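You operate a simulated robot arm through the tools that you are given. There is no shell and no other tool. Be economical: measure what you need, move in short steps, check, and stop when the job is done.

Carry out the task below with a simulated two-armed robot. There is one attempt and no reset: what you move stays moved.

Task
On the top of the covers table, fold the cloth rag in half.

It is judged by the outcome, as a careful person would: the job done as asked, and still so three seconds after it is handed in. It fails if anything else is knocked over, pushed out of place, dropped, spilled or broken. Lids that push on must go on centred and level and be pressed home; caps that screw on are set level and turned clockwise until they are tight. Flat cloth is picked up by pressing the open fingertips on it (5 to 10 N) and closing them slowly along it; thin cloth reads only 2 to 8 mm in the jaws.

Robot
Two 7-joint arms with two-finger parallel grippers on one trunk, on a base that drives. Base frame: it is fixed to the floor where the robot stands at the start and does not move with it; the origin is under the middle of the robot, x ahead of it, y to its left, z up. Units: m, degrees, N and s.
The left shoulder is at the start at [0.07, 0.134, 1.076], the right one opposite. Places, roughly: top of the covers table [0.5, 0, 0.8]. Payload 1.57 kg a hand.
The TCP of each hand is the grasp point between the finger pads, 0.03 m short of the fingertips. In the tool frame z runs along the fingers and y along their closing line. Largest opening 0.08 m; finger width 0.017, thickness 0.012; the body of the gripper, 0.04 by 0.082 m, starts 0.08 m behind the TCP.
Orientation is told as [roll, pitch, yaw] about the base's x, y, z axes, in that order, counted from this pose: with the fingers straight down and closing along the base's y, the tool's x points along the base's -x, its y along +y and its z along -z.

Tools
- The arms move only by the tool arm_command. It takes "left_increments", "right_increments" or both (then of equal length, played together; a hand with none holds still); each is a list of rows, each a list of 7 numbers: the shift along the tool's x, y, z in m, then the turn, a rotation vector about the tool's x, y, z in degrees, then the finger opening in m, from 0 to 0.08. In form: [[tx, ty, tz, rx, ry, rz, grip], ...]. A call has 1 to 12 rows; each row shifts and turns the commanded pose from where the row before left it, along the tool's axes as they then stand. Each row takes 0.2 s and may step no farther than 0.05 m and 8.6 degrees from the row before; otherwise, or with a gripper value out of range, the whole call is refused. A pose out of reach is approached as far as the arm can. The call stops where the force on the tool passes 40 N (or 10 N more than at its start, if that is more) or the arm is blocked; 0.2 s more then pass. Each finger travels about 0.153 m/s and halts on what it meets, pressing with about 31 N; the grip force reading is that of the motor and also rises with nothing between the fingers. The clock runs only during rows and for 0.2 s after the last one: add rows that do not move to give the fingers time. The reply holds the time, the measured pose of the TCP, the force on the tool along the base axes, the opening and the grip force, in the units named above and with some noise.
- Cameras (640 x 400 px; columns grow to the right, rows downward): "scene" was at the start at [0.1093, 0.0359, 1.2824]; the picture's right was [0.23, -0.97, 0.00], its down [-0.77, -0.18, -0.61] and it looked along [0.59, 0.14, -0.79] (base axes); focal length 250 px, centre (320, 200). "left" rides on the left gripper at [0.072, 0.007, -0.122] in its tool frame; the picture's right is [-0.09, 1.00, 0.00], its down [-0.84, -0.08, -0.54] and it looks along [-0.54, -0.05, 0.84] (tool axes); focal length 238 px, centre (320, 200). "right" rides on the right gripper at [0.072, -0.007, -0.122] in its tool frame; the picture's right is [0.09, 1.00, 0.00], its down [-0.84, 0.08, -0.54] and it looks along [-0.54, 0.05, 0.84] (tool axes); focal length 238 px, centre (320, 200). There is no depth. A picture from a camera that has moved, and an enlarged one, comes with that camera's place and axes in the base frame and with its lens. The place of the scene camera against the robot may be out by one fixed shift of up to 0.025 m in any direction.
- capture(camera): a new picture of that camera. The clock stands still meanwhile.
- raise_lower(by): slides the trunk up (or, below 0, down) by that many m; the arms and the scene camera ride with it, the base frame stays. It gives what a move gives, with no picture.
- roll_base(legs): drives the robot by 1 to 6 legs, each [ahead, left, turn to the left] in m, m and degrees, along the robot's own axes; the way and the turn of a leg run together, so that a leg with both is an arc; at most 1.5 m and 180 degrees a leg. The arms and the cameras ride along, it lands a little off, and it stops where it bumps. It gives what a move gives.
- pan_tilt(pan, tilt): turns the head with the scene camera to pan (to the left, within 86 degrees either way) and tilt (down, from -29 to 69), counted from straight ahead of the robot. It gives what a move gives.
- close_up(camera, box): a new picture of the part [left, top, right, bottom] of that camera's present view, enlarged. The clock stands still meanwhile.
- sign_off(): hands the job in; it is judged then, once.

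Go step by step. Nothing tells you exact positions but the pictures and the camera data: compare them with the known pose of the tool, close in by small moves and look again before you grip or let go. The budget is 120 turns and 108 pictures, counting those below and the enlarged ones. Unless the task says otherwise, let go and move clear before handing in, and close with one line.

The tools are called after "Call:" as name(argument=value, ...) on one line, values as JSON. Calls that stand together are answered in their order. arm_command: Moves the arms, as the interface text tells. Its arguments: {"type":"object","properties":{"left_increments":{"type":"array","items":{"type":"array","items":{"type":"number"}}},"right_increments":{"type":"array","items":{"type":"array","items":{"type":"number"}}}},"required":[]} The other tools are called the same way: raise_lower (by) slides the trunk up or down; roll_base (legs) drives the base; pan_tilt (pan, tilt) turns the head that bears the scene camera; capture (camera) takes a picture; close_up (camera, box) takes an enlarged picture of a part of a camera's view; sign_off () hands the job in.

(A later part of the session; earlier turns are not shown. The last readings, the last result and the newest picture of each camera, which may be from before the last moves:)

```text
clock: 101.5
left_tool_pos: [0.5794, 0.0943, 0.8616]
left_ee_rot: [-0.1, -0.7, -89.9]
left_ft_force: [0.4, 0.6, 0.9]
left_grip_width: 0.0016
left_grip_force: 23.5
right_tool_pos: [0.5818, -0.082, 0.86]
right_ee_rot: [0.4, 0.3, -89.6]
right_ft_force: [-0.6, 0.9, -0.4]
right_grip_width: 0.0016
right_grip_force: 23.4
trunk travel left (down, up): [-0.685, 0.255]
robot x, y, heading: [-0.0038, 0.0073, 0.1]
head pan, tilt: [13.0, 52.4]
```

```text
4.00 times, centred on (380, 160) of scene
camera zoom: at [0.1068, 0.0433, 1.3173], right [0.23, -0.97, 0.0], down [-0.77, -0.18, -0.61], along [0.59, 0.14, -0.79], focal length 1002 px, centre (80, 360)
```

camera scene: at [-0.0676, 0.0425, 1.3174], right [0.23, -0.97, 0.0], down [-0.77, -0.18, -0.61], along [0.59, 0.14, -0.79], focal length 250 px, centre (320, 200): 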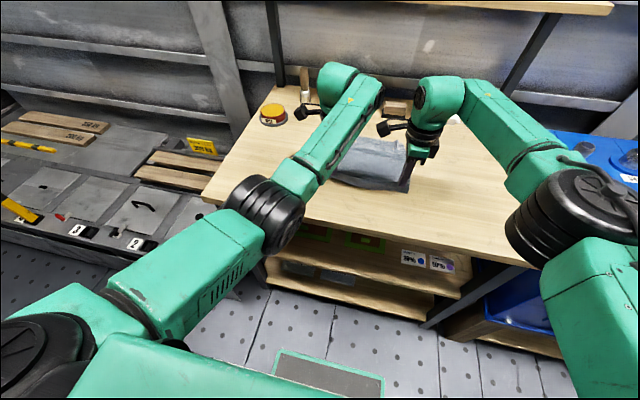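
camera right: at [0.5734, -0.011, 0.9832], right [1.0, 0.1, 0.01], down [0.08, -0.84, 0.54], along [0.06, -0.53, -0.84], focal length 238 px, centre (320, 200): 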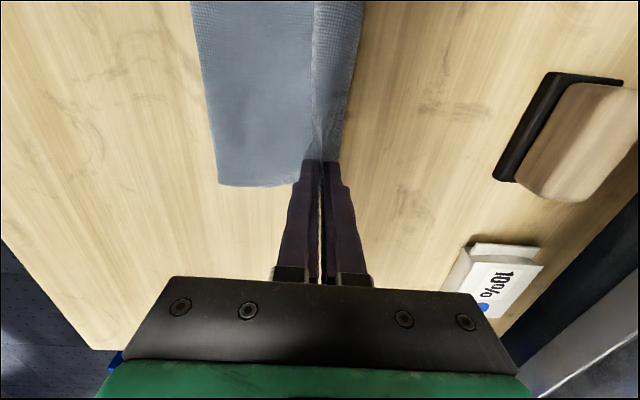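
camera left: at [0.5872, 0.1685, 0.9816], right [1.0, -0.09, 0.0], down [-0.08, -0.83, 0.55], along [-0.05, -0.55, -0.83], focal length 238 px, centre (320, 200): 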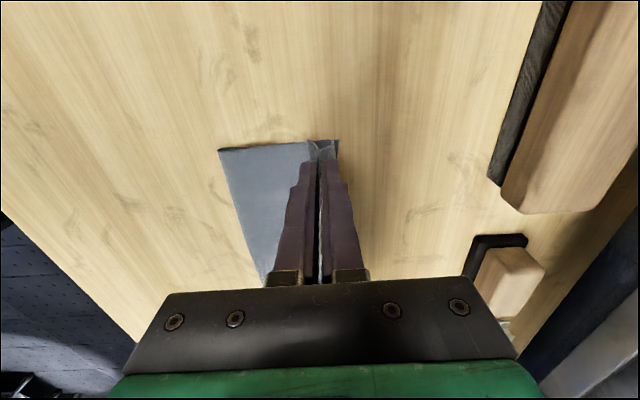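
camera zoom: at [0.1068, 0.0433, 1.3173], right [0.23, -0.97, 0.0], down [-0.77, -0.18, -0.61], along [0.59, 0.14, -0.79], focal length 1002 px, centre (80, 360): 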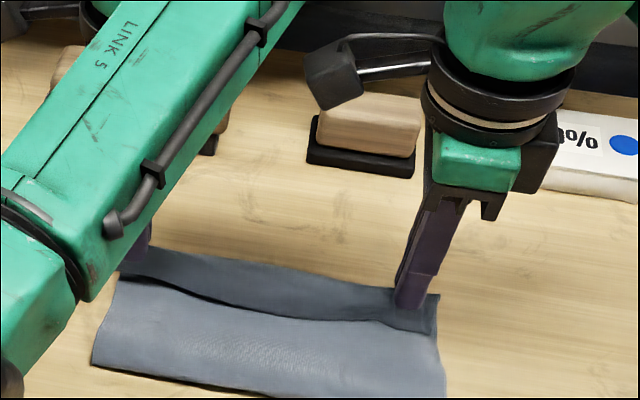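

The fold is flat at x≈0.50, with the pinched lip drooping back slightly on top. I'll set the edge down slightly back from here, release, and look.

Call:
roll_base(legs=[[-0.01, 0, 0]])

Call:
raise_lower(by=-0.022)

Call:
arm_command(left_increments=[[0, 0, 0, 0, 0, 0, 0.008], [0, 0, 0, 0, 0, 0, 0.016], [0, 0, 0, 0, 0, 0, 0.026], [0, 0, 0, 0, 0, 0, 0.026]], right_increments=[[0, 0, 0, 0, 0, 0, 0.008], [0, 0, 0, 0, 0, 0, 0.016], [0, 0, 0, 0, 0, 0, 0.026], [0, 0, 0, 0, 0, 0, 0.026]])

Call:
raise_lower(by=0.1)

Call:
capture(camera="right")

Call:
capture(camera="left")

Call:
close_up(camera="scene", box=[300, 110, 460, 210])

```text
clock: 102.2
left_tool_pos: [0.5726, 0.0955, 0.8601]
left_ee_rot: [-0.2, -0.7, -90.1]
left_ft_force: [-0.4, 0.0, -0.5]
left_grip_width: 0.0016
left_grip_force: 23.2
right_tool_pos: [0.5712, -0.0832, 0.8588]
right_ee_rot: [0.3, 0.3, -89.6]
right_ft_force: [0.6, -0.9, 0.5]
right_grip_width: 0.002
right_grip_force: 23.4
trunk travel left (down, up): [-0.685, 0.255]
robot x, y, heading: [-0.0061, 0.0074, 0.2]
head pan, tilt: [13.0, 52.4]
```

```text
clock: 102.9
left_tool_pos: [0.5689, 0.094, 0.8396]
left_ee_rot: [-0.1, -0.7, -90.0]
left_ft_force: [-0.6, 0.3, -0.1]
left_grip_width: 0.0016
left_grip_force: 23.9
right_tool_pos: [0.5701, -0.0817, 0.8392]
right_ee_rot: [0.5, 0.3, -89.7]
right_ft_force: [0.4, -0.6, 0.0]
right_grip_width: 0.0017
right_grip_force: 23.3
trunk travel left (down, up): [-0.663, 0.277]
robot x, y, heading: [-0.0127, 0.0099, 0.3]
head pan, tilt: [13.0, 52.4]
```

```text
clock: 103.9
left_tool_pos: [0.5696, 0.0959, 0.8398]
left_ee_rot: [-0.1, -0.7, -90.0]
left_ft_force: [-0.1, -0.2, -0.5]
left_grip_width: 0.0261
left_grip_force: 0.1
right_tool_pos: [0.571, -0.0827, 0.8393]
right_ee_rot: [0.5, 0.4, -89.5]
right_ft_force: [0.8, 0.2, -0.3]
right_grip_width: 0.0262
right_grip_force: 0.1
trunk travel left (down, up): [-0.663, 0.277]
robot x, y, heading: [-0.0105, 0.004, -0.0]
head pan, tilt: [13.0, 52.4]
```

```text
clock: 105.2
left_tool_pos: [0.5702, 0.0959, 0.94]
left_ee_rot: [-0.1, -0.7, -89.9]
left_ft_force: [-0.8, -0.2, -0.1]
left_grip_width: 0.026
left_grip_force: 0.0
right_tool_pos: [0.5707, -0.0826, 0.9376]
right_ee_rot: [0.4, 0.3, -89.5]
right_ft_force: [0.4, -0.3, -0.3]
right_grip_width: 0.0262
right_grip_force: 0.0
trunk travel left (down, up): [-0.763, 0.177]
robot x, y, heading: [-0.0135, 0.0094, 0.1]
head pan, tilt: [13.0, 52.4]
```

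```text
23 pictures are left
camera right: at [0.5633, -0.0112, 1.0614], right [1.0, 0.1, 0.01], down [0.08, -0.84, 0.54], along [0.06, -0.53, -0.84], focal length 238 px, centre (320, 200)
```

right: 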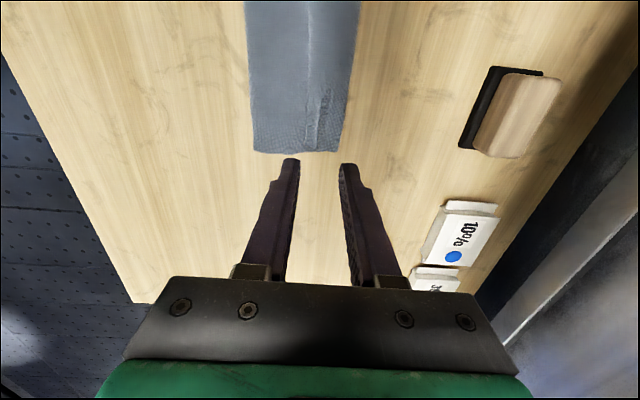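

```text
22 pictures are left
camera left: at [0.5772, 0.1683, 1.0598], right [1.0, -0.09, 0.0], down [-0.08, -0.83, 0.55], along [-0.05, -0.55, -0.83], focal length 238 px, centre (320, 200)
```

left: 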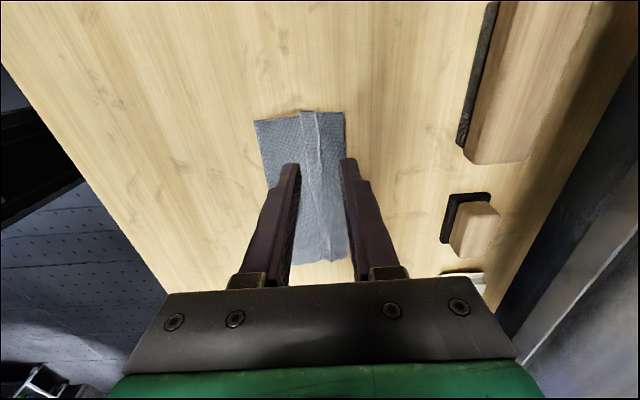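

```text
4.00 times, centred on (380, 160) of scene
camera zoom: at [0.0966, 0.0432, 1.3954], right [0.23, -0.97, 0.0], down [-0.77, -0.18, -0.61], along [0.59, 0.14, -0.79], focal length 1002 px, centre (80, 360)
```

zoom: 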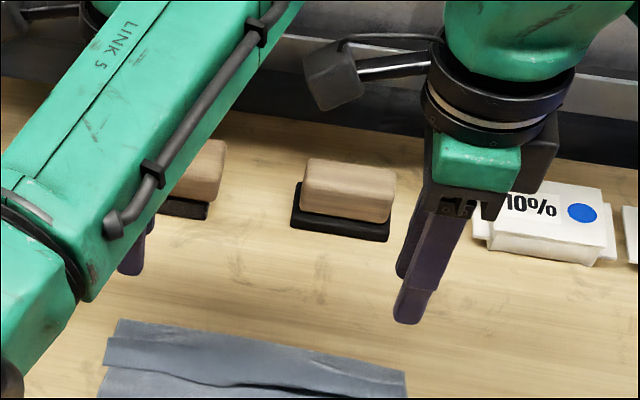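

I'll back off with the hands raised to get a clear overhead view.

Call:
roll_base(legs=[[-0.12, 0, 0]])

Call:
close_up(camera="scene", box=[310, 120, 438, 200])

Call:
close_up(camera="left", box=[320, 60, 560, 210])

```text
clock: 106.4
left_tool_pos: [0.4515, 0.096, 0.9384]
left_ee_rot: [-0.1, -0.7, -89.9]
left_ft_force: [0.0, 0.7, 0.3]
left_grip_width: 0.0261
left_grip_force: 0.0
right_tool_pos: [0.4522, -0.0817, 0.9372]
right_ee_rot: [0.3, 0.3, -89.6]
right_ft_force: [-0.7, 0.1, 0.5]
right_grip_width: 0.026
right_grip_force: 0.0
trunk travel left (down, up): [-0.763, 0.177]
robot x, y, heading: [-0.1329, 0.0052, 0.4]
head pan, tilt: [13.0, 52.4]
```

```text
5.00 times, centred on (374, 160) of scene
camera zoom: at [-0.0211, 0.0429, 1.3952], right [0.23, -0.97, 0.0], down [-0.77, -0.18, -0.61], along [0.59, 0.14, -0.79], focal length 1252 px, centre (50, 400)
```

zoom: 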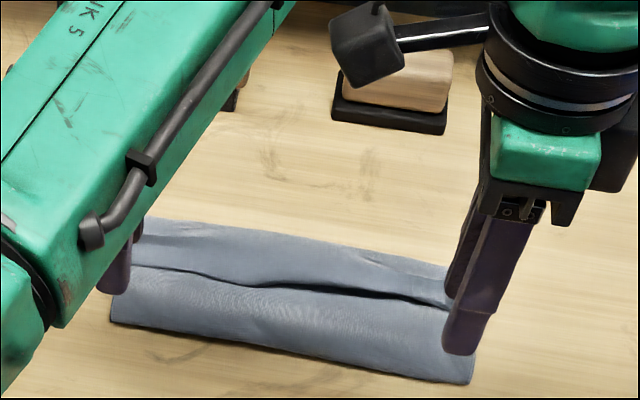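

```text
2.67 times, centred on (440, 135) of left
camera zoom: at [0.4589, 0.1688, 1.059], right [1.0, -0.09, 0.0], down [-0.07, -0.83, 0.55], along [-0.05, -0.55, -0.83], focal length 636 px, centre (0, 373)
```

zoom: 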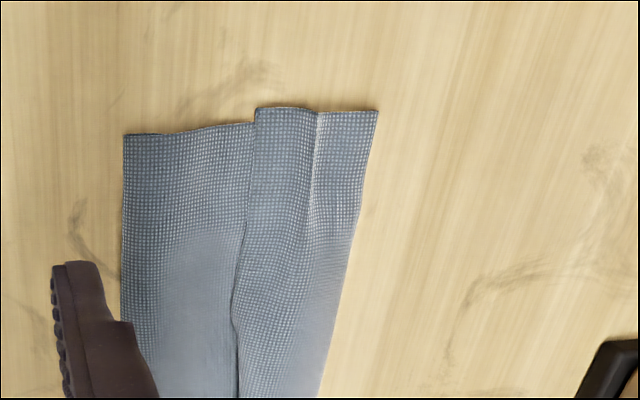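

The flap landed slack, so a 4.7 cm lip lies folded back on top. I'll regrip the same ridges, reopen the flap to upright, and land it again under tension and further forward.

Call:
roll_base(legs=[[0.119, 0, 0]])

Call:
raise_lower(by=-0.102)

Call:
arm_command(left_increments=[[0, 0, 0, 0, 0, 0, 0.024], [0, 0, 0, 0, 0, 0, 0.02], [0, 0, 0, 0, 0, 0, 0.016], [0, 0, 0, 0, 0, 0, 0.012], [0, 0, 0, 0, 0, 0, 0.008], [0, 0, 0, 0, 0, 0, 0.004], [0, 0, 0, 0, 0, 0, 0], [0, 0, 0, 0, 0, 0, 0]], right_increments=[[0, 0, 0, 0, 0, 0, 0.024], [0, 0, 0, 0, 0, 0, 0.02], [0, 0, 0, 0, 0, 0, 0.016], [0, 0, 0, 0, 0, 0, 0.012], [0, 0, 0, 0, 0, 0, 0.008], [0, 0, 0, 0, 0, 0, 0.004], [0, 0, 0, 0, 0, 0, 0], [0, 0, 0, 0, 0, 0, 0]])

```text
clock: 107.7
left_tool_pos: [0.5698, 0.0946, 0.9414]
left_ee_rot: [0.0, -0.7, -89.9]
left_ft_force: [0.3, -1.2, -0.1]
left_grip_width: 0.0261
left_grip_force: 0.1
right_tool_pos: [0.5703, -0.0819, 0.9393]
right_ee_rot: [0.6, 0.3, -89.7]
right_ft_force: [0.0, 0.7, 0.2]
right_grip_width: 0.0262
right_grip_force: 0.0
trunk travel left (down, up): [-0.763, 0.177]
robot x, y, heading: [-0.0124, 0.0062, 0.3]
head pan, tilt: [13.0, 52.4]
```

```text
clock: 109.0
left_tool_pos: [0.5709, 0.0953, 0.8378]
left_ee_rot: [-0.1, -0.7, -89.8]
left_ft_force: [0.2, 0.3, -0.3]
left_grip_width: 0.0258
left_grip_force: 0.0
right_tool_pos: [0.5717, -0.0823, 0.836]
right_ee_rot: [0.4, 0.3, -89.5]
right_ft_force: [-0.3, 0.5, 0.1]
right_grip_width: 0.0259
right_grip_force: 0.1
trunk travel left (down, up): [-0.661, 0.279]
robot x, y, heading: [-0.0106, 0.006, 0.3]
head pan, tilt: [13.0, 52.4]
```

```text
clock: 110.8
left_tool_pos: [0.5721, 0.095, 0.8374]
left_ee_rot: [-0.1, -0.7, -89.9]
left_ft_force: [-1.3, -0.7, 0.1]
left_grip_width: 0.0017
left_grip_force: 23.3
right_tool_pos: [0.5731, -0.0802, 0.8369]
right_ee_rot: [0.4, 0.3, -89.5]
right_ft_force: [0.7, 0.6, 1.0]
right_grip_width: 0.0025
right_grip_force: 23.1
trunk travel left (down, up): [-0.661, 0.279]
robot x, y, heading: [-0.0146, 0.0071, 0.1]
head pan, tilt: [13.0, 52.4]
```

Both ridges are regripped. I'll lift and swing back to upright so the bottom half relaxes to its full length.

Call:
raise_lower(by=0.06)

Call:
roll_base(legs=[[-0.06, 0, 0]])

Call:
raise_lower(by=0.04)

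Call:
roll_base(legs=[[-0.05, 0, 0]])

Call:
capture(camera="left")

Call:
close_up(camera="scene", box=[310, 120, 438, 200])

```text
clock: 111.8
left_tool_pos: [0.5707, 0.0959, 0.8978]
left_ee_rot: [-0.1, -0.6, -89.9]
left_ft_force: [-0.1, 0.1, 0.3]
left_grip_width: 0.0019
left_grip_force: 22.8
right_tool_pos: [0.5724, -0.0818, 0.8949]
right_ee_rot: [0.4, 0.4, -89.5]
right_ft_force: [0.9, -0.2, 0.1]
right_grip_width: 0.0024
right_grip_force: 23.8
trunk travel left (down, up): [-0.721, 0.219]
robot x, y, heading: [-0.0104, 0.0093, -0.1]
head pan, tilt: [13.0, 52.4]
```

```text
clock: 112.8
left_tool_pos: [0.5142, 0.0958, 0.8958]
left_ee_rot: [-0.2, -0.8, -89.9]
left_ft_force: [0.3, -0.3, -0.8]
left_grip_width: 0.0019
left_grip_force: 23.7
right_tool_pos: [0.5139, -0.0827, 0.8958]
right_ee_rot: [0.3, 0.3, -89.5]
right_ft_force: [-0.1, 0.0, 0.2]
right_grip_width: 0.0025
right_grip_force: 23.7
trunk travel left (down, up): [-0.721, 0.219]
robot x, y, heading: [-0.0728, 0.008, -0.0]
head pan, tilt: [13.0, 52.4]
```

```text
clock: 113.6
left_tool_pos: [0.5114, 0.0953, 0.939]
left_ee_rot: [-0.1, -0.7, -89.9]
left_ft_force: [-0.6, -1.1, -1.3]
left_grip_width: 0.0017
left_grip_force: 23.3
right_tool_pos: [0.5125, -0.082, 0.936]
right_ee_rot: [0.3, 0.3, -89.6]
right_ft_force: [0.1, -0.6, -0.3]
right_grip_width: 0.0022
right_grip_force: 23.9
trunk travel left (down, up): [-0.761, 0.179]
robot x, y, heading: [-0.0694, 0.0028, 0.3]
head pan, tilt: [13.0, 52.4]
```

```text
clock: 114.5
left_tool_pos: [0.4654, 0.0948, 0.9358]
left_ee_rot: [-0.5, -0.8, -89.8]
left_ft_force: [1.1, -0.3, -0.7]
left_grip_width: 0.0017
left_grip_force: 23.2
right_tool_pos: [0.4664, -0.0818, 0.933]
right_ee_rot: [0.2, 0.3, -89.7]
right_ft_force: [0.6, -0.2, -0.1]
right_grip_width: 0.0026
right_grip_force: 24.0
trunk travel left (down, up): [-0.761, 0.179]
robot x, y, heading: [-0.1209, 0.0059, 0.2]
head pan, tilt: [13.0, 52.4]
```

```text
18 pictures are left
camera left: at [0.4729, 0.1685, 1.0551], right [1.0, -0.09, -0.01], down [-0.07, -0.83, 0.55], along [-0.05, -0.55, -0.83], focal length 238 px, centre (320, 200)
```

left: 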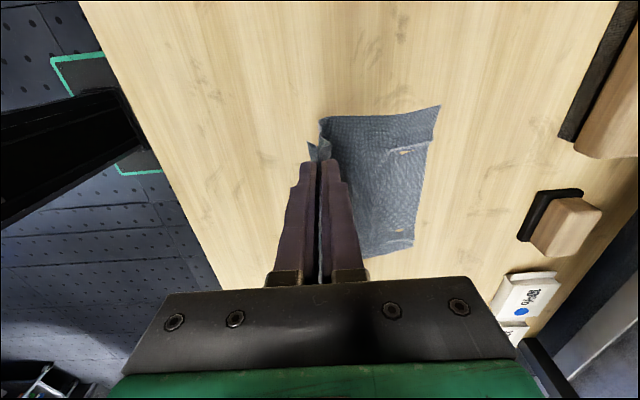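

```text
5.00 times, centred on (374, 160) of scene
camera zoom: at [-0.0061, 0.0429, 1.3928], right [0.23, -0.97, 0.0], down [-0.77, -0.18, -0.61], along [0.59, 0.14, -0.8], focal length 1252 px, centre (50, 400)
```

zoom: 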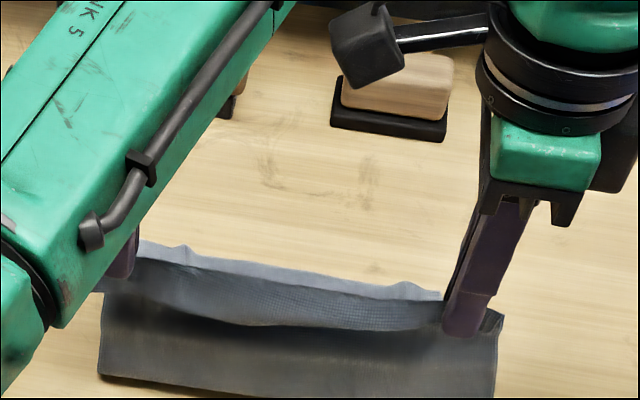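

The flap is upright, with the bottom half from x≈0.465 to 0.588. Now I'll go forward with each step pulled taut before lowering.

Call:
roll_base(legs=[[0.04, 0, 0]])

Call:
raise_lower(by=-0.012)

Call:
roll_base(legs=[[0.035, 0, 0]])

Call:
raise_lower(by=-0.022)

Call:
roll_base(legs=[[0.025, 0, 0]])

Call:
raise_lower(by=-0.03)

Call:
capture(camera="left")

```text
clock: 115.4
left_tool_pos: [0.4964, 0.0958, 0.9407]
left_ee_rot: [0.2, -0.8, -89.9]
left_ft_force: [-1.0, 0.3, 0.3]
left_grip_width: 0.0017
left_grip_force: 23.3
right_tool_pos: [0.498, -0.083, 0.9388]
right_ee_rot: [0.7, 0.3, -89.6]
right_ft_force: [0.1, 0.0, 0.2]
right_grip_width: 0.0019
right_grip_force: 23.7
trunk travel left (down, up): [-0.761, 0.179]
robot x, y, heading: [-0.0841, 0.0054, 0.3]
head pan, tilt: [13.0, 52.4]
```

```text
clock: 116.0
left_tool_pos: [0.502, 0.0957, 0.9266]
left_ee_rot: [-0.1, -0.8, -89.8]
left_ft_force: [0.7, -0.1, -0.4]
left_grip_width: 0.0019
left_grip_force: 23.6
right_tool_pos: [0.5018, -0.0822, 0.9255]
right_ee_rot: [0.6, 0.3, -89.6]
right_ft_force: [-0.2, 0.0, 0.4]
right_grip_width: 0.0024
right_grip_force: 23.4
trunk travel left (down, up): [-0.749, 0.191]
robot x, y, heading: [-0.0822, 0.0038, 0.1]
head pan, tilt: [13.0, 52.4]
```

```text
clock: 116.9
left_tool_pos: [0.5317, 0.0957, 0.9281]
left_ee_rot: [0.3, -0.8, -89.9]
left_ft_force: [-0.7, 0.4, -0.1]
left_grip_width: 0.0018
left_grip_force: 23.6
right_tool_pos: [0.5316, -0.0807, 0.9265]
right_ee_rot: [0.7, 0.3, -89.5]
right_ft_force: [-0.2, 0.1, 0.4]
right_grip_width: 0.002
right_grip_force: 23.3
trunk travel left (down, up): [-0.749, 0.191]
robot x, y, heading: [-0.0466, 0.0072, 0.1]
head pan, tilt: [13.0, 52.4]
```

```text
clock: 117.6
left_tool_pos: [0.5359, 0.0956, 0.9035]
left_ee_rot: [-0.1, -0.7, -90.0]
left_ft_force: [-0.1, -0.1, -0.4]
left_grip_width: 0.0018
left_grip_force: 23.7
right_tool_pos: [0.5353, -0.0811, 0.903]
right_ee_rot: [0.5, 0.3, -89.6]
right_ft_force: [0.9, 0.0, -0.4]
right_grip_width: 0.0023
right_grip_force: 23.6
trunk travel left (down, up): [-0.727, 0.213]
robot x, y, heading: [-0.0475, 0.0031, 0.4]
head pan, tilt: [13.0, 52.4]
```

```text
clock: 118.4
left_tool_pos: [0.5566, 0.0953, 0.906]
left_ee_rot: [0.1, -0.6, -89.9]
left_ft_force: [-1.0, 0.3, -0.2]
left_grip_width: 0.0018
left_grip_force: 23.7
right_tool_pos: [0.5584, -0.0818, 0.9044]
right_ee_rot: [0.6, 0.4, -89.6]
right_ft_force: [0.4, 0.3, 1.1]
right_grip_width: 0.0022
right_grip_force: 23.4
trunk travel left (down, up): [-0.727, 0.213]
robot x, y, heading: [-0.024, 0.0068, 0.5]
head pan, tilt: [13.0, 52.4]
```

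```text
clock: 119.1
left_tool_pos: [0.5601, 0.0969, 0.8732]
left_ee_rot: [-0.1, -0.7, -89.8]
left_ft_force: [-0.1, -0.2, 0.1]
left_grip_width: 0.0018
left_grip_force: 23.4
right_tool_pos: [0.561, -0.0806, 0.8727]
right_ee_rot: [0.4, 0.4, -89.6]
right_ft_force: [0.0, -0.4, 0.0]
right_grip_width: 0.0025
right_grip_force: 24.2
trunk travel left (down, up): [-0.697, 0.243]
robot x, y, heading: [-0.023, 0.0072, 0.2]
head pan, tilt: [13.0, 52.4]
```

```text
16 pictures are left
camera left: at [0.5669, 0.1691, 0.9937], right [1.0, -0.09, 0.0], down [-0.07, -0.83, 0.55], along [-0.05, -0.55, -0.83], focal length 238 px, centre (320, 200)
```

left: 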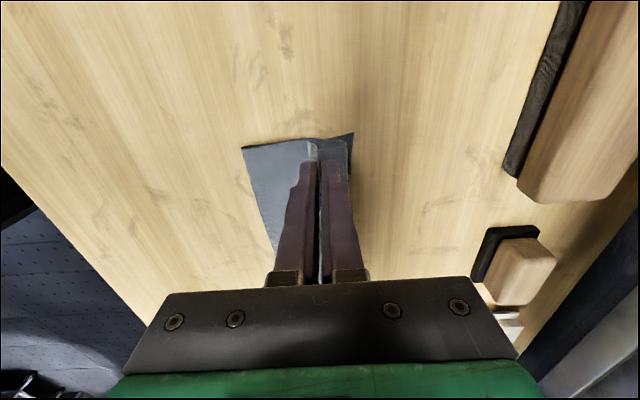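

The fold rolls forward by half of each hand move. I'll shift back 4.5 cm so the fold sits at mid-cloth, set down and release, then roll the doubled-back lip forward by rubbing with the fingertips.

Call:
raise_lower(by=0.02)

Call:
roll_base(legs=[[-0.05, 0, 0]])

Call:
raise_lower(by=-0.052)

Call:
arm_command(left_increments=[[0, 0, 0, 0, 0, 0, 0.008], [0, 0, 0, 0, 0, 0, 0.016], [0, 0, 0, 0, 0, 0, 0.026], [0, 0, 0, 0, 0, 0, 0.026]], right_increments=[[0, 0, 0, 0, 0, 0, 0.008], [0, 0, 0, 0, 0, 0, 0.016], [0, 0, 0, 0, 0, 0, 0.026], [0, 0, 0, 0, 0, 0, 0.026]])

Call:
raise_lower(by=0.06)

Call:
capture(camera="left")

Call:
capture(camera="right")

```text
clock: 119.8
left_tool_pos: [0.5604, 0.0944, 0.8946]
left_ee_rot: [-0.1, -0.6, -89.9]
left_ft_force: [0.0, 0.2, -0.3]
left_grip_width: 0.0017
left_grip_force: 23.8
right_tool_pos: [0.5602, -0.0814, 0.8927]
right_ee_rot: [0.4, 0.5, -89.6]
right_ft_force: [0.5, -0.6, -0.5]
right_grip_width: 0.0024
right_grip_force: 23.8
trunk travel left (down, up): [-0.717, 0.223]
robot x, y, heading: [-0.0229, 0.0083, 0.4]
head pan, tilt: [13.0, 52.4]
```

```text
clock: 120.7
left_tool_pos: [0.5136, 0.0963, 0.8913]
left_ee_rot: [-0.3, -0.7, -90.0]
left_ft_force: [0.6, -0.3, 0.4]
left_grip_width: 0.0017
left_grip_force: 23.4
right_tool_pos: [0.5139, -0.0819, 0.8914]
right_ee_rot: [0.2, 0.3, -89.6]
right_ft_force: [0.7, -0.1, 0.4]
right_grip_width: 0.0024
right_grip_force: 23.8
trunk travel left (down, up): [-0.717, 0.223]
robot x, y, heading: [-0.0765, 0.0064, 0.1]
head pan, tilt: [13.0, 52.4]
```

```text
clock: 121.6
left_tool_pos: [0.5099, 0.0947, 0.8424]
left_ee_rot: [-0.1, -0.7, -89.9]
left_ft_force: [-0.5, 0.4, 1.0]
left_grip_width: 0.0016
left_grip_force: 23.4
right_tool_pos: [0.5119, -0.0809, 0.8396]
right_ee_rot: [0.5, 0.4, -89.6]
right_ft_force: [0.0, 0.6, 0.6]
right_grip_width: 0.0021
right_grip_force: 23.7
trunk travel left (down, up): [-0.665, 0.275]
robot x, y, heading: [-0.0736, 0.0057, 0.3]
head pan, tilt: [13.0, 52.4]
```

```text
clock: 122.6
left_tool_pos: [0.5112, 0.0956, 0.8415]
left_ee_rot: [-0.1, -0.6, -90.0]
left_ft_force: [-0.1, 0.3, -0.8]
left_grip_width: 0.0259
left_grip_force: 0.1
right_tool_pos: [0.5115, -0.0814, 0.84]
right_ee_rot: [0.4, 0.4, -89.5]
right_ft_force: [-0.2, -0.1, 0.0]
right_grip_width: 0.026
right_grip_force: 0.0
trunk travel left (down, up): [-0.665, 0.275]
robot x, y, heading: [-0.0728, 0.0076, 0.2]
head pan, tilt: [13.0, 52.4]
```

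```text
clock: 123.6
left_tool_pos: [0.5108, 0.0943, 0.9016]
left_ee_rot: [0.0, -0.7, -90.0]
left_ft_force: [-0.4, 1.3, -0.6]
left_grip_width: 0.026
left_grip_force: 0.0
right_tool_pos: [0.5103, -0.0822, 0.9019]
right_ee_rot: [0.3, 0.4, -89.6]
right_ft_force: [-0.1, -0.2, 0.1]
right_grip_width: 0.0259
right_grip_force: 0.2
trunk travel left (down, up): [-0.725, 0.215]
robot x, y, heading: [-0.073, 0.0051, 0.4]
head pan, tilt: [13.0, 52.4]
```

```text
15 pictures are left
camera left: at [0.5171, 0.1686, 1.0218], right [1.0, -0.09, 0.0], down [-0.08, -0.83, 0.55], along [-0.05, -0.55, -0.83], focal length 238 px, centre (320, 200)
```

left: 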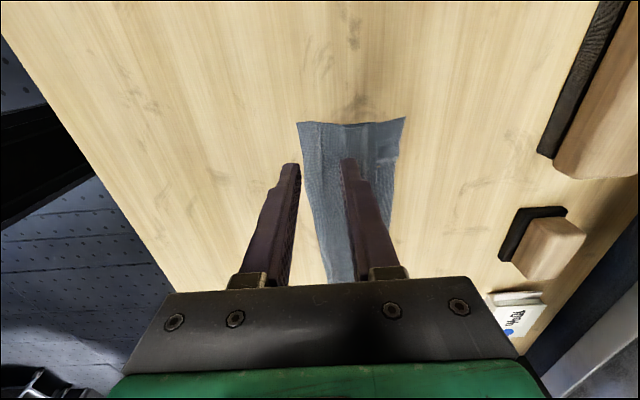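

```text
14 pictures are left
camera right: at [0.5034, -0.0109, 1.0235], right [0.99, 0.1, 0.01], down [0.08, -0.84, 0.54], along [0.06, -0.53, -0.84], focal length 238 px, centre (320, 200)
```

right: 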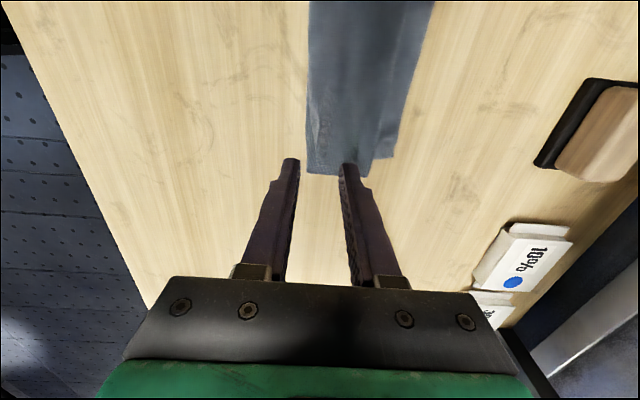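

I need one clear close view to see the layer arrangement, so I'll back off first.

Call:
roll_base(legs=[[-0.1, 0, 0]])

Call:
close_up(camera="left", box=[340, 80, 580, 230])

Call:
close_up(camera="scene", box=[310, 110, 438, 190])

```text
clock: 124.8
left_tool_pos: [0.4108, 0.0965, 0.9008]
left_ee_rot: [0.0, -0.7, -89.9]
left_ft_force: [0.4, -0.1, -0.6]
left_grip_width: 0.0259
left_grip_force: 0.0
right_tool_pos: [0.4114, -0.0822, 0.9013]
right_ee_rot: [0.5, 0.4, -89.5]
right_ft_force: [-0.5, -0.4, -0.5]
right_grip_width: 0.0261
right_grip_force: 0.1
trunk travel left (down, up): [-0.725, 0.215]
robot x, y, heading: [-0.1711, 0.0061, 0.5]
head pan, tilt: [13.0, 52.4]
```

```text
2.67 times, centred on (460, 155) of left
camera zoom: at [0.4182, 0.1684, 1.0214], right [1.0, -0.09, 0.0], down [-0.07, -0.83, 0.55], along [-0.05, -0.55, -0.83], focal length 636 px, centre (-53, 320)
```

zoom: 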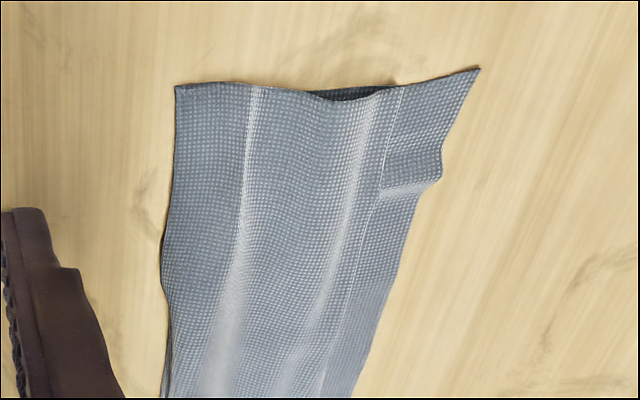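

```text
5.00 times, centred on (374, 150) of scene
camera zoom: at [-0.062, 0.0428, 1.3573], right [0.23, -0.97, 0.0], down [-0.77, -0.18, -0.61], along [0.59, 0.14, -0.79], focal length 1252 px, centre (50, 450)
```

zoom: 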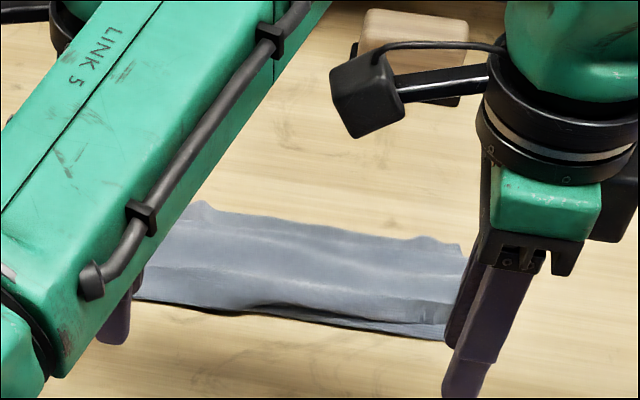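

Better idea: unfold the cloth, then pinch it along its middle line with this same hand orientation and lift. Both halves will hang down from the fold and can simply be laid down together. First I'll regrip the ridges and unfold toward me.

Call:
roll_base(legs=[[0.1, 0, 0]])

Call:
raise_lower(by=-0.062)

Call:
arm_command(left_increments=[[0, 0, 0, 0, 0, 0, 0.024], [0, 0, 0, 0, 0, 0, 0.02], [0, 0, 0, 0, 0, 0, 0.016], [0, 0, 0, 0, 0, 0, 0.012], [0, 0, 0, 0, 0, 0, 0.008], [0, 0, 0, 0, 0, 0, 0.004], [0, 0, 0, 0, 0, 0, 0], [0, 0, 0, 0, 0, 0, 0]], right_increments=[[0, 0, 0, 0, 0, 0, 0.024], [0, 0, 0, 0, 0, 0, 0.02], [0, 0, 0, 0, 0, 0, 0.016], [0, 0, 0, 0, 0, 0, 0.012], [0, 0, 0, 0, 0, 0, 0.008], [0, 0, 0, 0, 0, 0, 0.004], [0, 0, 0, 0, 0, 0, 0], [0, 0, 0, 0, 0, 0, 0]])

Call:
raise_lower(by=0.07)

Call:
roll_base(legs=[[-0.1, 0, 0]])

Call:
raise_lower(by=-0.04)

Call:
roll_base(legs=[[-0.045, 0, 0]])

Call:
capture(camera="scene")

```text
clock: 125.9
left_tool_pos: [0.5064, 0.097, 0.9038]
left_ee_rot: [0.0, -0.6, -89.7]
left_ft_force: [0.5, 0.0, 0.0]
left_grip_width: 0.026
left_grip_force: 0.0
right_tool_pos: [0.5057, -0.0804, 0.9023]
right_ee_rot: [0.4, 0.3, -89.5]
right_ft_force: [0.0, 0.0, -0.3]
right_grip_width: 0.0262
right_grip_force: 0.1
trunk travel left (down, up): [-0.725, 0.215]
robot x, y, heading: [-0.0784, 0.0065, 0.2]
head pan, tilt: [13.0, 52.4]
```

```text
clock: 126.9
left_tool_pos: [0.5054, 0.0969, 0.8407]
left_ee_rot: [-0.1, -0.7, -89.9]
left_ft_force: [-0.8, 0.3, 0.3]
left_grip_width: 0.0257
left_grip_force: 0.1
right_tool_pos: [0.5078, -0.081, 0.8396]
right_ee_rot: [0.4, 0.4, -89.4]
right_ft_force: [0.6, -0.6, -0.3]
right_grip_width: 0.0262
right_grip_force: 0.0
trunk travel left (down, up): [-0.663, 0.277]
robot x, y, heading: [-0.073, 0.0059, 0.7]
head pan, tilt: [13.0, 52.4]
```

```text
clock: 128.7
left_tool_pos: [0.5068, 0.0971, 0.8398]
left_ee_rot: [-0.1, -0.7, -89.8]
left_ft_force: [0.5, -0.3, 0.3]
left_grip_width: 0.0017
left_grip_force: 23.4
right_tool_pos: [0.5078, -0.08, 0.8394]
right_ee_rot: [0.4, 0.4, -89.5]
right_ft_force: [0.4, 0.0, -0.2]
right_grip_width: 0.0023
right_grip_force: 24.1
trunk travel left (down, up): [-0.663, 0.277]
robot x, y, heading: [-0.0747, 0.008, 0.3]
head pan, tilt: [13.0, 52.4]
```

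```text
clock: 129.8
left_tool_pos: [0.5064, 0.097, 0.9109]
left_ee_rot: [-0.1, -0.7, -89.8]
left_ft_force: [-0.2, -0.1, 0.4]
left_grip_width: 0.002
left_grip_force: 23.6
right_tool_pos: [0.5078, -0.0811, 0.9077]
right_ee_rot: [0.4, 0.4, -89.5]
right_ft_force: [0.7, 0.2, -0.3]
right_grip_width: 0.0021
right_grip_force: 23.9
trunk travel left (down, up): [-0.733, 0.207]
robot x, y, heading: [-0.0758, 0.0064, 0.2]
head pan, tilt: [13.0, 52.4]
```

```text
clock: 131.0
left_tool_pos: [0.4062, 0.0967, 0.9092]
left_ee_rot: [-0.2, -0.7, -89.8]
left_ft_force: [-0.3, 0.4, 0.4]
left_grip_width: 0.0016
left_grip_force: 23.1
right_tool_pos: [0.408, -0.0811, 0.908]
right_ee_rot: [0.4, 0.4, -89.4]
right_ft_force: [0.3, 0.4, -0.5]
right_grip_width: 0.0024
right_grip_force: 24.1
trunk travel left (down, up): [-0.733, 0.207]
robot x, y, heading: [-0.1763, 0.0051, 0.6]
head pan, tilt: [13.0, 52.4]
```

```text
clock: 131.8
left_tool_pos: [0.4062, 0.0972, 0.8702]
left_ee_rot: [-0.1, -0.8, -89.8]
left_ft_force: [0.3, -0.5, 0.1]
left_grip_width: 0.0016
left_grip_force: 23.4
right_tool_pos: [0.4059, -0.0815, 0.8685]
right_ee_rot: [0.4, 0.4, -89.6]
right_ft_force: [-0.2, -0.4, -0.4]
right_grip_width: 0.0026
right_grip_force: 23.9
trunk travel left (down, up): [-0.693, 0.247]
robot x, y, heading: [-0.1749, 0.0038, 0.1]
head pan, tilt: [13.0, 52.4]
```

```text
clock: 132.7
left_tool_pos: [0.364, 0.096, 0.8684]
left_ee_rot: [-0.4, -0.6, -89.8]
left_ft_force: [-0.2, -0.4, 0.4]
left_grip_width: 0.0015
left_grip_force: 23.7
right_tool_pos: [0.3649, -0.0818, 0.8667]
right_ee_rot: [0.4, 0.4, -89.4]
right_ft_force: [0.1, 1.5, -0.2]
right_grip_width: 0.0025
right_grip_force: 24.0
trunk travel left (down, up): [-0.693, 0.247]
robot x, y, heading: [-0.2185, 0.0088, 0.0]
head pan, tilt: [13.0, 52.4]
```

```text
11 pictures are left
camera scene: at [-0.1082, 0.0426, 1.325], right [0.23, -0.97, 0.0], down [-0.77, -0.18, -0.61], along [0.59, 0.14, -0.79], focal length 250 px, centre (320, 200)
```

scene: 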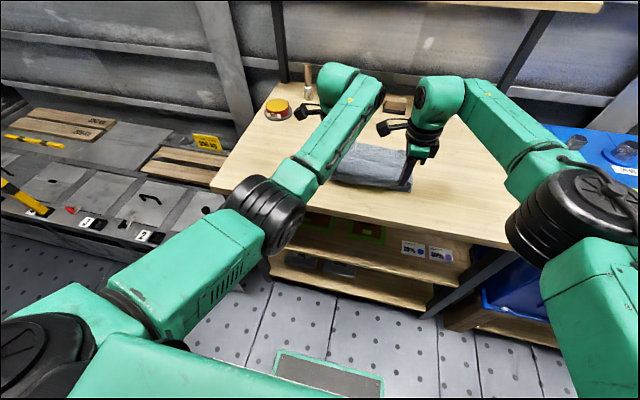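

The cloth is unfolded again. I'll lower it and release, then rise and check for the middle line.

Call:
raise_lower(by=-0.03)

Call:
arm_command(left_increments=[[0, 0, 0, 0, 0, 0, 0.01], [0, 0, 0, 0, 0, 0, 0.02], [0, 0, 0, 0, 0, 0, 0.032], [0, 0, 0, 0, 0, 0, 0.032]], right_increments=[[0, 0, 0, 0, 0, 0, 0.01], [0, 0, 0, 0, 0, 0, 0.02], [0, 0, 0, 0, 0, 0, 0.032], [0, 0, 0, 0, 0, 0, 0.032]])

Call:
raise_lower(by=0.1)

Call:
capture(camera="left")

```text
clock: 133.4
left_tool_pos: [0.3608, 0.0959, 0.8402]
left_ee_rot: [0.1, -0.7, -89.7]
left_ft_force: [-0.1, 0.3, 0.0]
left_grip_width: 0.0018
left_grip_force: 22.9
right_tool_pos: [0.3625, -0.0822, 0.838]
right_ee_rot: [0.5, 0.3, -89.6]
right_ft_force: [0.2, 1.1, 1.1]
right_grip_width: 0.0024
right_grip_force: 24.3
trunk travel left (down, up): [-0.663, 0.277]
robot x, y, heading: [-0.2222, 0.0052, 0.1]
head pan, tilt: [13.0, 52.4]
```

```text
clock: 134.4
left_tool_pos: [0.3621, 0.0958, 0.8411]
left_ee_rot: [-0.1, -0.7, -89.9]
left_ft_force: [0.0, 0.2, 0.2]
left_grip_width: 0.0318
left_grip_force: 0.1
right_tool_pos: [0.3631, -0.0813, 0.8393]
right_ee_rot: [0.3, 0.5, -89.4]
right_ft_force: [-0.6, 0.2, -0.2]
right_grip_width: 0.0319
right_grip_force: 0.2
trunk travel left (down, up): [-0.663, 0.277]
robot x, y, heading: [-0.2233, 0.0078, 0.3]
head pan, tilt: [13.0, 52.4]
```

```text
clock: 135.8
left_tool_pos: [0.3629, 0.0955, 0.9392]
left_ee_rot: [-0.1, -0.7, -89.9]
left_ft_force: [0.0, 0.2, 0.6]
left_grip_width: 0.0319
left_grip_force: 0.1
right_tool_pos: [0.3632, -0.0821, 0.9384]
right_ee_rot: [0.4, 0.4, -89.5]
right_ft_force: [-0.8, 0.4, -0.1]
right_grip_width: 0.032
right_grip_force: 0.0
trunk travel left (down, up): [-0.763, 0.177]
robot x, y, heading: [-0.2226, 0.0067, 0.4]
head pan, tilt: [13.0, 52.4]
```

```text
10 pictures are left
camera left: at [0.3691, 0.1689, 1.0596], right [1.0, -0.09, 0.0], down [-0.07, -0.83, 0.55], along [-0.05, -0.55, -0.83], focal length 238 px, centre (320, 200)
```

left: 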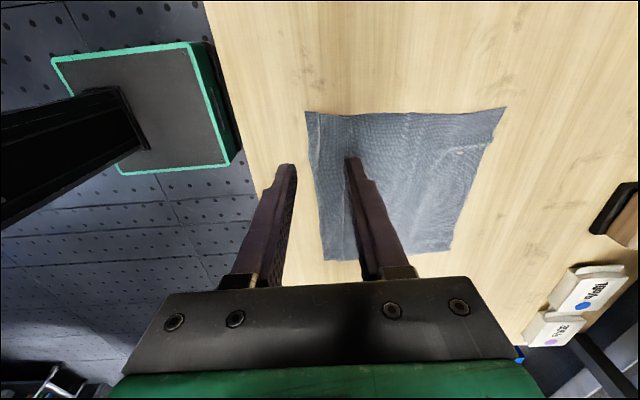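

The cloth spans x≈0.35–0.55 with some length hidden in wrinkles, so I take the material's middle as x≈0.463. I'll move there and press for a pinch along the middle line.

Call:
roll_base(legs=[[0.1, 0, 0]])

Call:
arm_command(left_increments=[[-0.008, 0, 0, 0, 0, 0, 0.034], [0, 0, 0, 0, 0, 0, 0.034]], right_increments=[[-0.003, 0, 0, 0, 0, 0, 0.034], [0, 0, 0, 0, 0, 0, 0.034]])

Call:
raise_lower(by=-0.1)

Call:
arm_command(left_increments=[[0, 0, 0.004, 0, 0, 0, 0.034], [0, 0, 0.003, 0, 0, 0, 0.034], [0, 0, 0.001, 0, 0, 0, 0.034], [0, 0, 0, 0, 0, 0, 0.034]], right_increments=[[0, 0, 0.003, 0, 0, 0, 0.034], [0, 0, 0.002, 0, 0, 0, 0.034], [0, 0, 0.001, 0, 0, 0, 0.034], [0, 0, 0, 0, 0, 0, 0.034]])

```text
clock: 136.9
left_tool_pos: [0.4614, 0.0961, 0.9395]
left_ee_rot: [0.1, -0.7, -89.8]
left_ft_force: [1.0, 0.5, -0.5]
left_grip_width: 0.0321
left_grip_force: 0.0
right_tool_pos: [0.4636, -0.0817, 0.9393]
right_ee_rot: [0.5, 0.4, -89.5]
right_ft_force: [0.4, 0.8, 0.3]
right_grip_width: 0.032
right_grip_force: 0.0
trunk travel left (down, up): [-0.763, 0.177]
robot x, y, heading: [-0.1198, 0.0067, 0.6]
head pan, tilt: [13.0, 52.4]
```

```text
clock: 137.5
left_tool_pos: [0.4624, 0.0875, 0.9403]
left_ee_rot: [-0.1, -0.7, -89.8]
left_ft_force: [-0.4, -0.1, -0.2]
left_grip_width: 0.0338
left_grip_force: 0.1
right_tool_pos: [0.4623, -0.0837, 0.939]
right_ee_rot: [0.3, 0.4, -89.5]
right_ft_force: [-0.6, 0.3, -0.6]
right_grip_width: 0.0339
right_grip_force: 0.1
trunk travel left (down, up): [-0.763, 0.177]
robot x, y, heading: [-0.1209, 0.0056, 0.7]
head pan, tilt: [13.0, 52.4]
```

```text
clock: 138.9
left_tool_pos: [0.4624, 0.0876, 0.8411]
left_ee_rot: [-0.1, -0.7, -89.9]
left_ft_force: [0.6, 1.1, -0.6]
left_grip_width: 0.0339
left_grip_force: 0.1
right_tool_pos: [0.4629, -0.0841, 0.8389]
right_ee_rot: [0.4, 0.4, -89.5]
right_ft_force: [-0.7, 0.0, 0.1]
right_grip_width: 0.0338
right_grip_force: 0.1
trunk travel left (down, up): [-0.663, 0.277]
robot x, y, heading: [-0.1217, 0.0051, 0.1]
head pan, tilt: [13.0, 52.4]
```

```text
clock: 139.9
left_tool_pos: [0.4622, 0.0885, 0.8319]
left_ee_rot: [0.0, -0.7, -89.7]
left_ft_force: [0.0, -0.4, -0.1]
left_grip_width: 0.034
left_grip_force: 0.0
right_tool_pos: [0.4627, -0.0853, 0.8317]
right_ee_rot: [0.4, 0.4, -89.5]
right_ft_force: [0.1, 0.4, 0.1]
right_grip_width: 0.0344
right_grip_force: 0.1
trunk travel left (down, up): [-0.663, 0.277]
robot x, y, heading: [-0.1183, 0.0073, 0.6]
head pan, tilt: [13.0, 52.4]
```

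Call:
arm_command(left_increments=[[0, 0, 0.001, 0, 0, 0, 0.034], [0, 0, 0.001, 0, 0, 0, 0.034], [0, 0, 0, 0, 0, 0, 0.034]], right_increments=[[0, 0, 0.001, 0, 0, 0, 0.034], [0, 0, 0.001, 0, 0, 0, 0.034], [0, 0, 0, 0, 0, 0, 0.034]])

```text
clock: 140.7
left_tool_pos: [0.4613, 0.0881, 0.8315]
left_ee_rot: [0.2, -0.8, -89.8]
left_ft_force: [2.6, 1.2, 9.6]
left_grip_width: 0.0334
left_grip_force: 0.1
right_tool_pos: [0.4622, -0.0843, 0.8304]
right_ee_rot: [0.5, 0.4, -89.5]
right_ft_force: [0.4, -0.1, 4.6]
right_grip_width: 0.0335
right_grip_force: 0.1
trunk travel left (down, up): [-0.663, 0.277]
robot x, y, heading: [-0.1184, 0.0035, 0.1]
head pan, tilt: [13.0, 52.4]
```

Good contact at 9.6 N and 4.6 N. I'll add 1 mm on the right, close slowly, then lift 3 cm.

Call:
arm_command(left_increments=[[0, 0, 0, 0, 0, 0, 0.034], [0, 0, 0, 0, 0, 0, 0.031], [0, 0, 0, 0, 0, 0, 0.028], [0, 0, 0, 0, 0, 0, 0.025], [0, 0, 0, 0, 0, 0, 0.022], [0, 0, 0, 0, 0, 0, 0.019], [0, 0, 0, 0, 0, 0, 0.016], [0, 0, 0, 0, 0, 0, 0.012], [0, 0, 0, 0, 0, 0, 0.008], [0, 0, 0, 0, 0, 0, 0.004], [0, 0, 0, 0, 0, 0, 0], [0, 0, 0, 0, 0, 0, 0]], right_increments=[[0, 0, 0.001, 0, 0, 0, 0.034], [0, 0, 0, 0, 0, 0, 0.031], [0, 0, 0, 0, 0, 0, 0.028], [0, 0, 0, 0, 0, 0, 0.025], [0, 0, 0, 0, 0, 0, 0.022], [0, 0, 0, 0, 0, 0, 0.019], [0, 0, 0, 0, 0, 0, 0.016], [0, 0, 0, 0, 0, 0, 0.012], [0, 0, 0, 0, 0, 0, 0.008], [0, 0, 0, 0, 0, 0, 0.004], [0, 0, 0, 0, 0, 0, 0], [0, 0, 0, 0, 0, 0, 0]])

Call:
raise_lower(by=0.16)

Call:
capture(camera="left")

Call:
close_up(camera="scene", box=[280, 90, 472, 210])

```text
clock: 143.3
left_tool_pos: [0.4599, 0.0881, 0.8319]
left_ee_rot: [0.1, -0.7, -89.7]
left_ft_force: [0.0, -0.4, 11.1]
left_grip_width: 0.0021
left_grip_force: 23.5
right_tool_pos: [0.4608, -0.0836, 0.8311]
right_ee_rot: [0.6, 0.3, -89.5]
right_ft_force: [-0.7, -0.2, 5.0]
right_grip_width: 0.0019
right_grip_force: 23.4
trunk travel left (down, up): [-0.663, 0.277]
robot x, y, heading: [-0.119, 0.0057, 0.2]
head pan, tilt: [13.0, 52.4]
```

```text
clock: 145.1
left_tool_pos: [0.4628, 0.0889, 0.9895]
left_ee_rot: [-0.2, -0.7, -89.8]
left_ft_force: [0.6, 0.1, 0.0]
left_grip_width: 0.0022
left_grip_force: 23.7
right_tool_pos: [0.4637, -0.0833, 0.9881]
right_ee_rot: [0.5, 0.4, -89.6]
right_ft_force: [0.2, -0.1, 0.1]
right_grip_width: 0.002
right_grip_force: 23.8
trunk travel left (down, up): [-0.823, 0.117]
robot x, y, heading: [-0.1188, 0.0075, 0.4]
head pan, tilt: [13.0, 52.4]
```

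```text
9 pictures are left
camera left: at [0.4689, 0.1616, 1.1094], right [1.0, -0.09, 0.0], down [-0.07, -0.83, 0.55], along [-0.05, -0.55, -0.83], focal length 238 px, centre (320, 200)
```

left: 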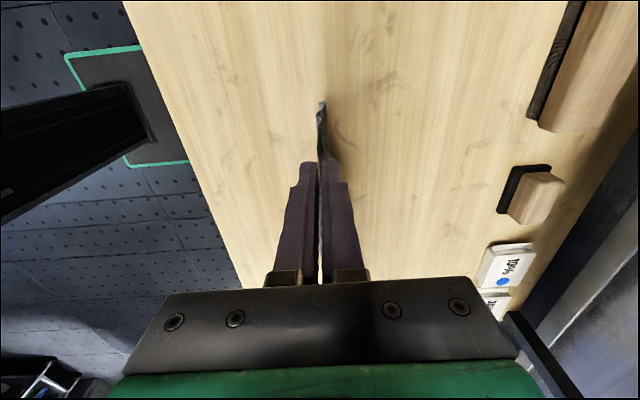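

```text
3.33 times, centred on (376, 150) of scene
camera zoom: at [-0.0113, 0.0433, 1.4554], right [0.23, -0.97, 0.0], down [-0.77, -0.18, -0.61], along [0.59, 0.14, -0.79], focal length 835 px, centre (133, 367)
```

zoom: 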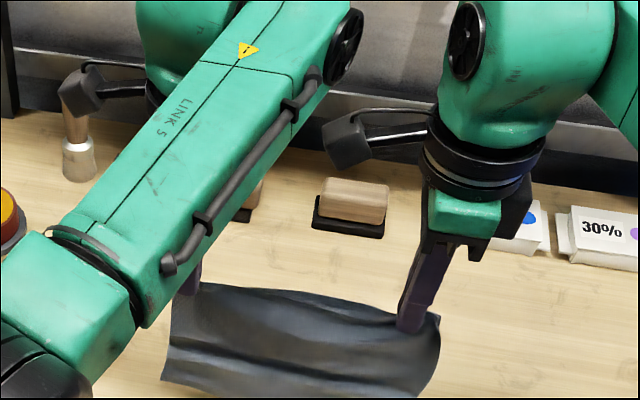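

This works very well: the cloth hangs neatly folded from its middle. Now I'll lay it down with a diagonal arm motion, moving toward the robot while lowering, so both halves trail forward together.

Call:
raise_lower(by=-0.02)

Call:
arm_command(left_increments=[[0, -0.012, 0.004, 0, 0, 0, 0], [0, -0.012, 0.008, 0, 0, 0, 0], [0, -0.012, 0.01, 0, 0, 0, 0], [0, -0.012, 0.01, 0, 0, 0, 0], [0, -0.012, 0.01, 0, 0, 0, 0], [0, -0.012, 0.01, 0, 0, 0, 0], [0, 0, 0, 0, 0, 0, 0]], right_increments=[[0, -0.012, 0.004, 0, 0, 0, 0], [0, -0.012, 0.008, 0, 0, 0, 0], [0, -0.012, 0.01, 0, 0, 0, 0], [0, -0.012, 0.01, 0, 0, 0, 0], [0, -0.012, 0.01, 0, 0, 0, 0], [0, -0.012, 0.01, 0, 0, 0, 0], [0, 0, 0, 0, 0, 0, 0]])

Call:
capture(camera="left")

```text
clock: 145.8
left_tool_pos: [0.4622, 0.0881, 0.9688]
left_ee_rot: [-0.1, -0.7, -89.9]
left_ft_force: [0.2, 0.9, 0.0]
left_grip_width: 0.0019
left_grip_force: 23.1
right_tool_pos: [0.464, -0.085, 0.9698]
right_ee_rot: [0.4, 0.4, -89.5]
right_ft_force: [-0.5, -0.1, -0.2]
right_grip_width: 0.002
right_grip_force: 23.6
trunk travel left (down, up): [-0.803, 0.137]
robot x, y, heading: [-0.1208, 0.0068, 0.2]
head pan, tilt: [13.0, 52.4]
```

```text
clock: 147.4
left_tool_pos: [0.3883, 0.0882, 0.9161]
left_ee_rot: [-0.2, -0.7, -89.9]
left_ft_force: [0.8, -0.2, 0.6]
left_grip_width: 0.0018
left_grip_force: 24.0
right_tool_pos: [0.3914, -0.0829, 0.9172]
right_ee_rot: [0.4, 0.4, -89.6]
right_ft_force: [0.1, -0.8, -0.3]
right_grip_width: 0.0021
right_grip_force: 23.4
trunk travel left (down, up): [-0.803, 0.137]
robot x, y, heading: [-0.1212, 0.0067, 0.3]
head pan, tilt: [13.0, 52.4]
```

```text
7 pictures are left
camera left: at [0.3955, 0.1612, 1.0368], right [1.0, -0.09, 0.0], down [-0.07, -0.83, 0.55], along [-0.05, -0.55, -0.83], focal length 238 px, centre (320, 200)
```

left: 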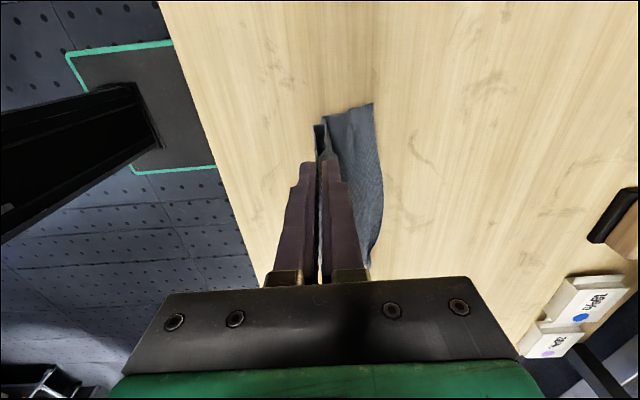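

Both layers are trailing forward. I'll continue the same diagonal down to the table.

Call:
arm_command(left_increments=[[0, -0.012, 0.0105, 0, 0, 0, 0], [0, -0.012, 0.0105, 0, 0, 0, 0], [0, -0.012, 0.0105, 0, 0, 0, 0], [0, -0.011, 0.0105, 0, 0, 0, 0], [0, -0.009, 0.0105, 0, 0, 0, 0], [0, -0.008, 0.0105, 0, 0, 0, 0], [0, -0.006, 0.009, 0, 0, 0, 0], [0, 0, 0, 0, 0, 0, 0]], right_increments=[[0, -0.012, 0.0105, 0, 0, 0, 0], [0, -0.012, 0.0105, 0, 0, 0, 0], [0, -0.012, 0.0105, 0, 0, 0, 0], [0, -0.011, 0.0105, 0, 0, 0, 0], [0, -0.009, 0.0105, 0, 0, 0, 0], [0, -0.008, 0.0105, 0, 0, 0, 0], [0, -0.006, 0.009, 0, 0, 0, 0], [0, 0, 0, 0, 0, 0, 0]])

Call:
capture(camera="left")

```text
clock: 149.2
left_tool_pos: [0.3197, 0.0855, 0.846]
left_ee_rot: [-0.1, -0.7, -89.8]
left_ft_force: [0.4, -0.6, 1.3]
left_grip_width: 0.0019
left_grip_force: 23.7
right_tool_pos: [0.3225, -0.0861, 0.8433]
right_ee_rot: [0.4, 0.3, -89.5]
right_ft_force: [-1.0, 0.3, -0.5]
right_grip_width: 0.0022
right_grip_force: 23.6
trunk travel left (down, up): [-0.803, 0.137]
robot x, y, heading: [-0.1213, 0.0067, 0.3]
head pan, tilt: [13.0, 52.4]
```

```text
6 pictures are left
camera left: at [0.3266, 0.1592, 0.9652], right [1.0, -0.09, 0.0], down [-0.07, -0.83, 0.55], along [-0.05, -0.55, -0.83], focal length 238 px, centre (320, 200)
```

left: 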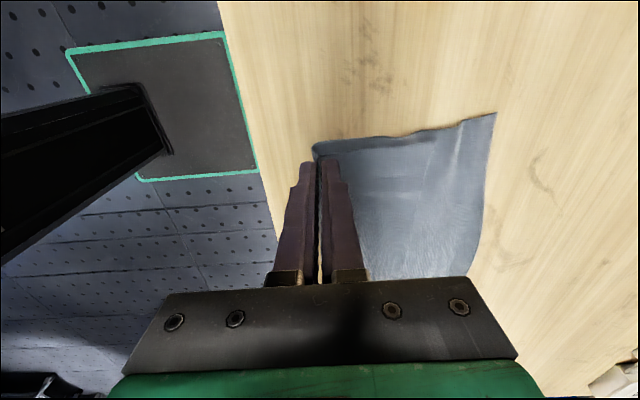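

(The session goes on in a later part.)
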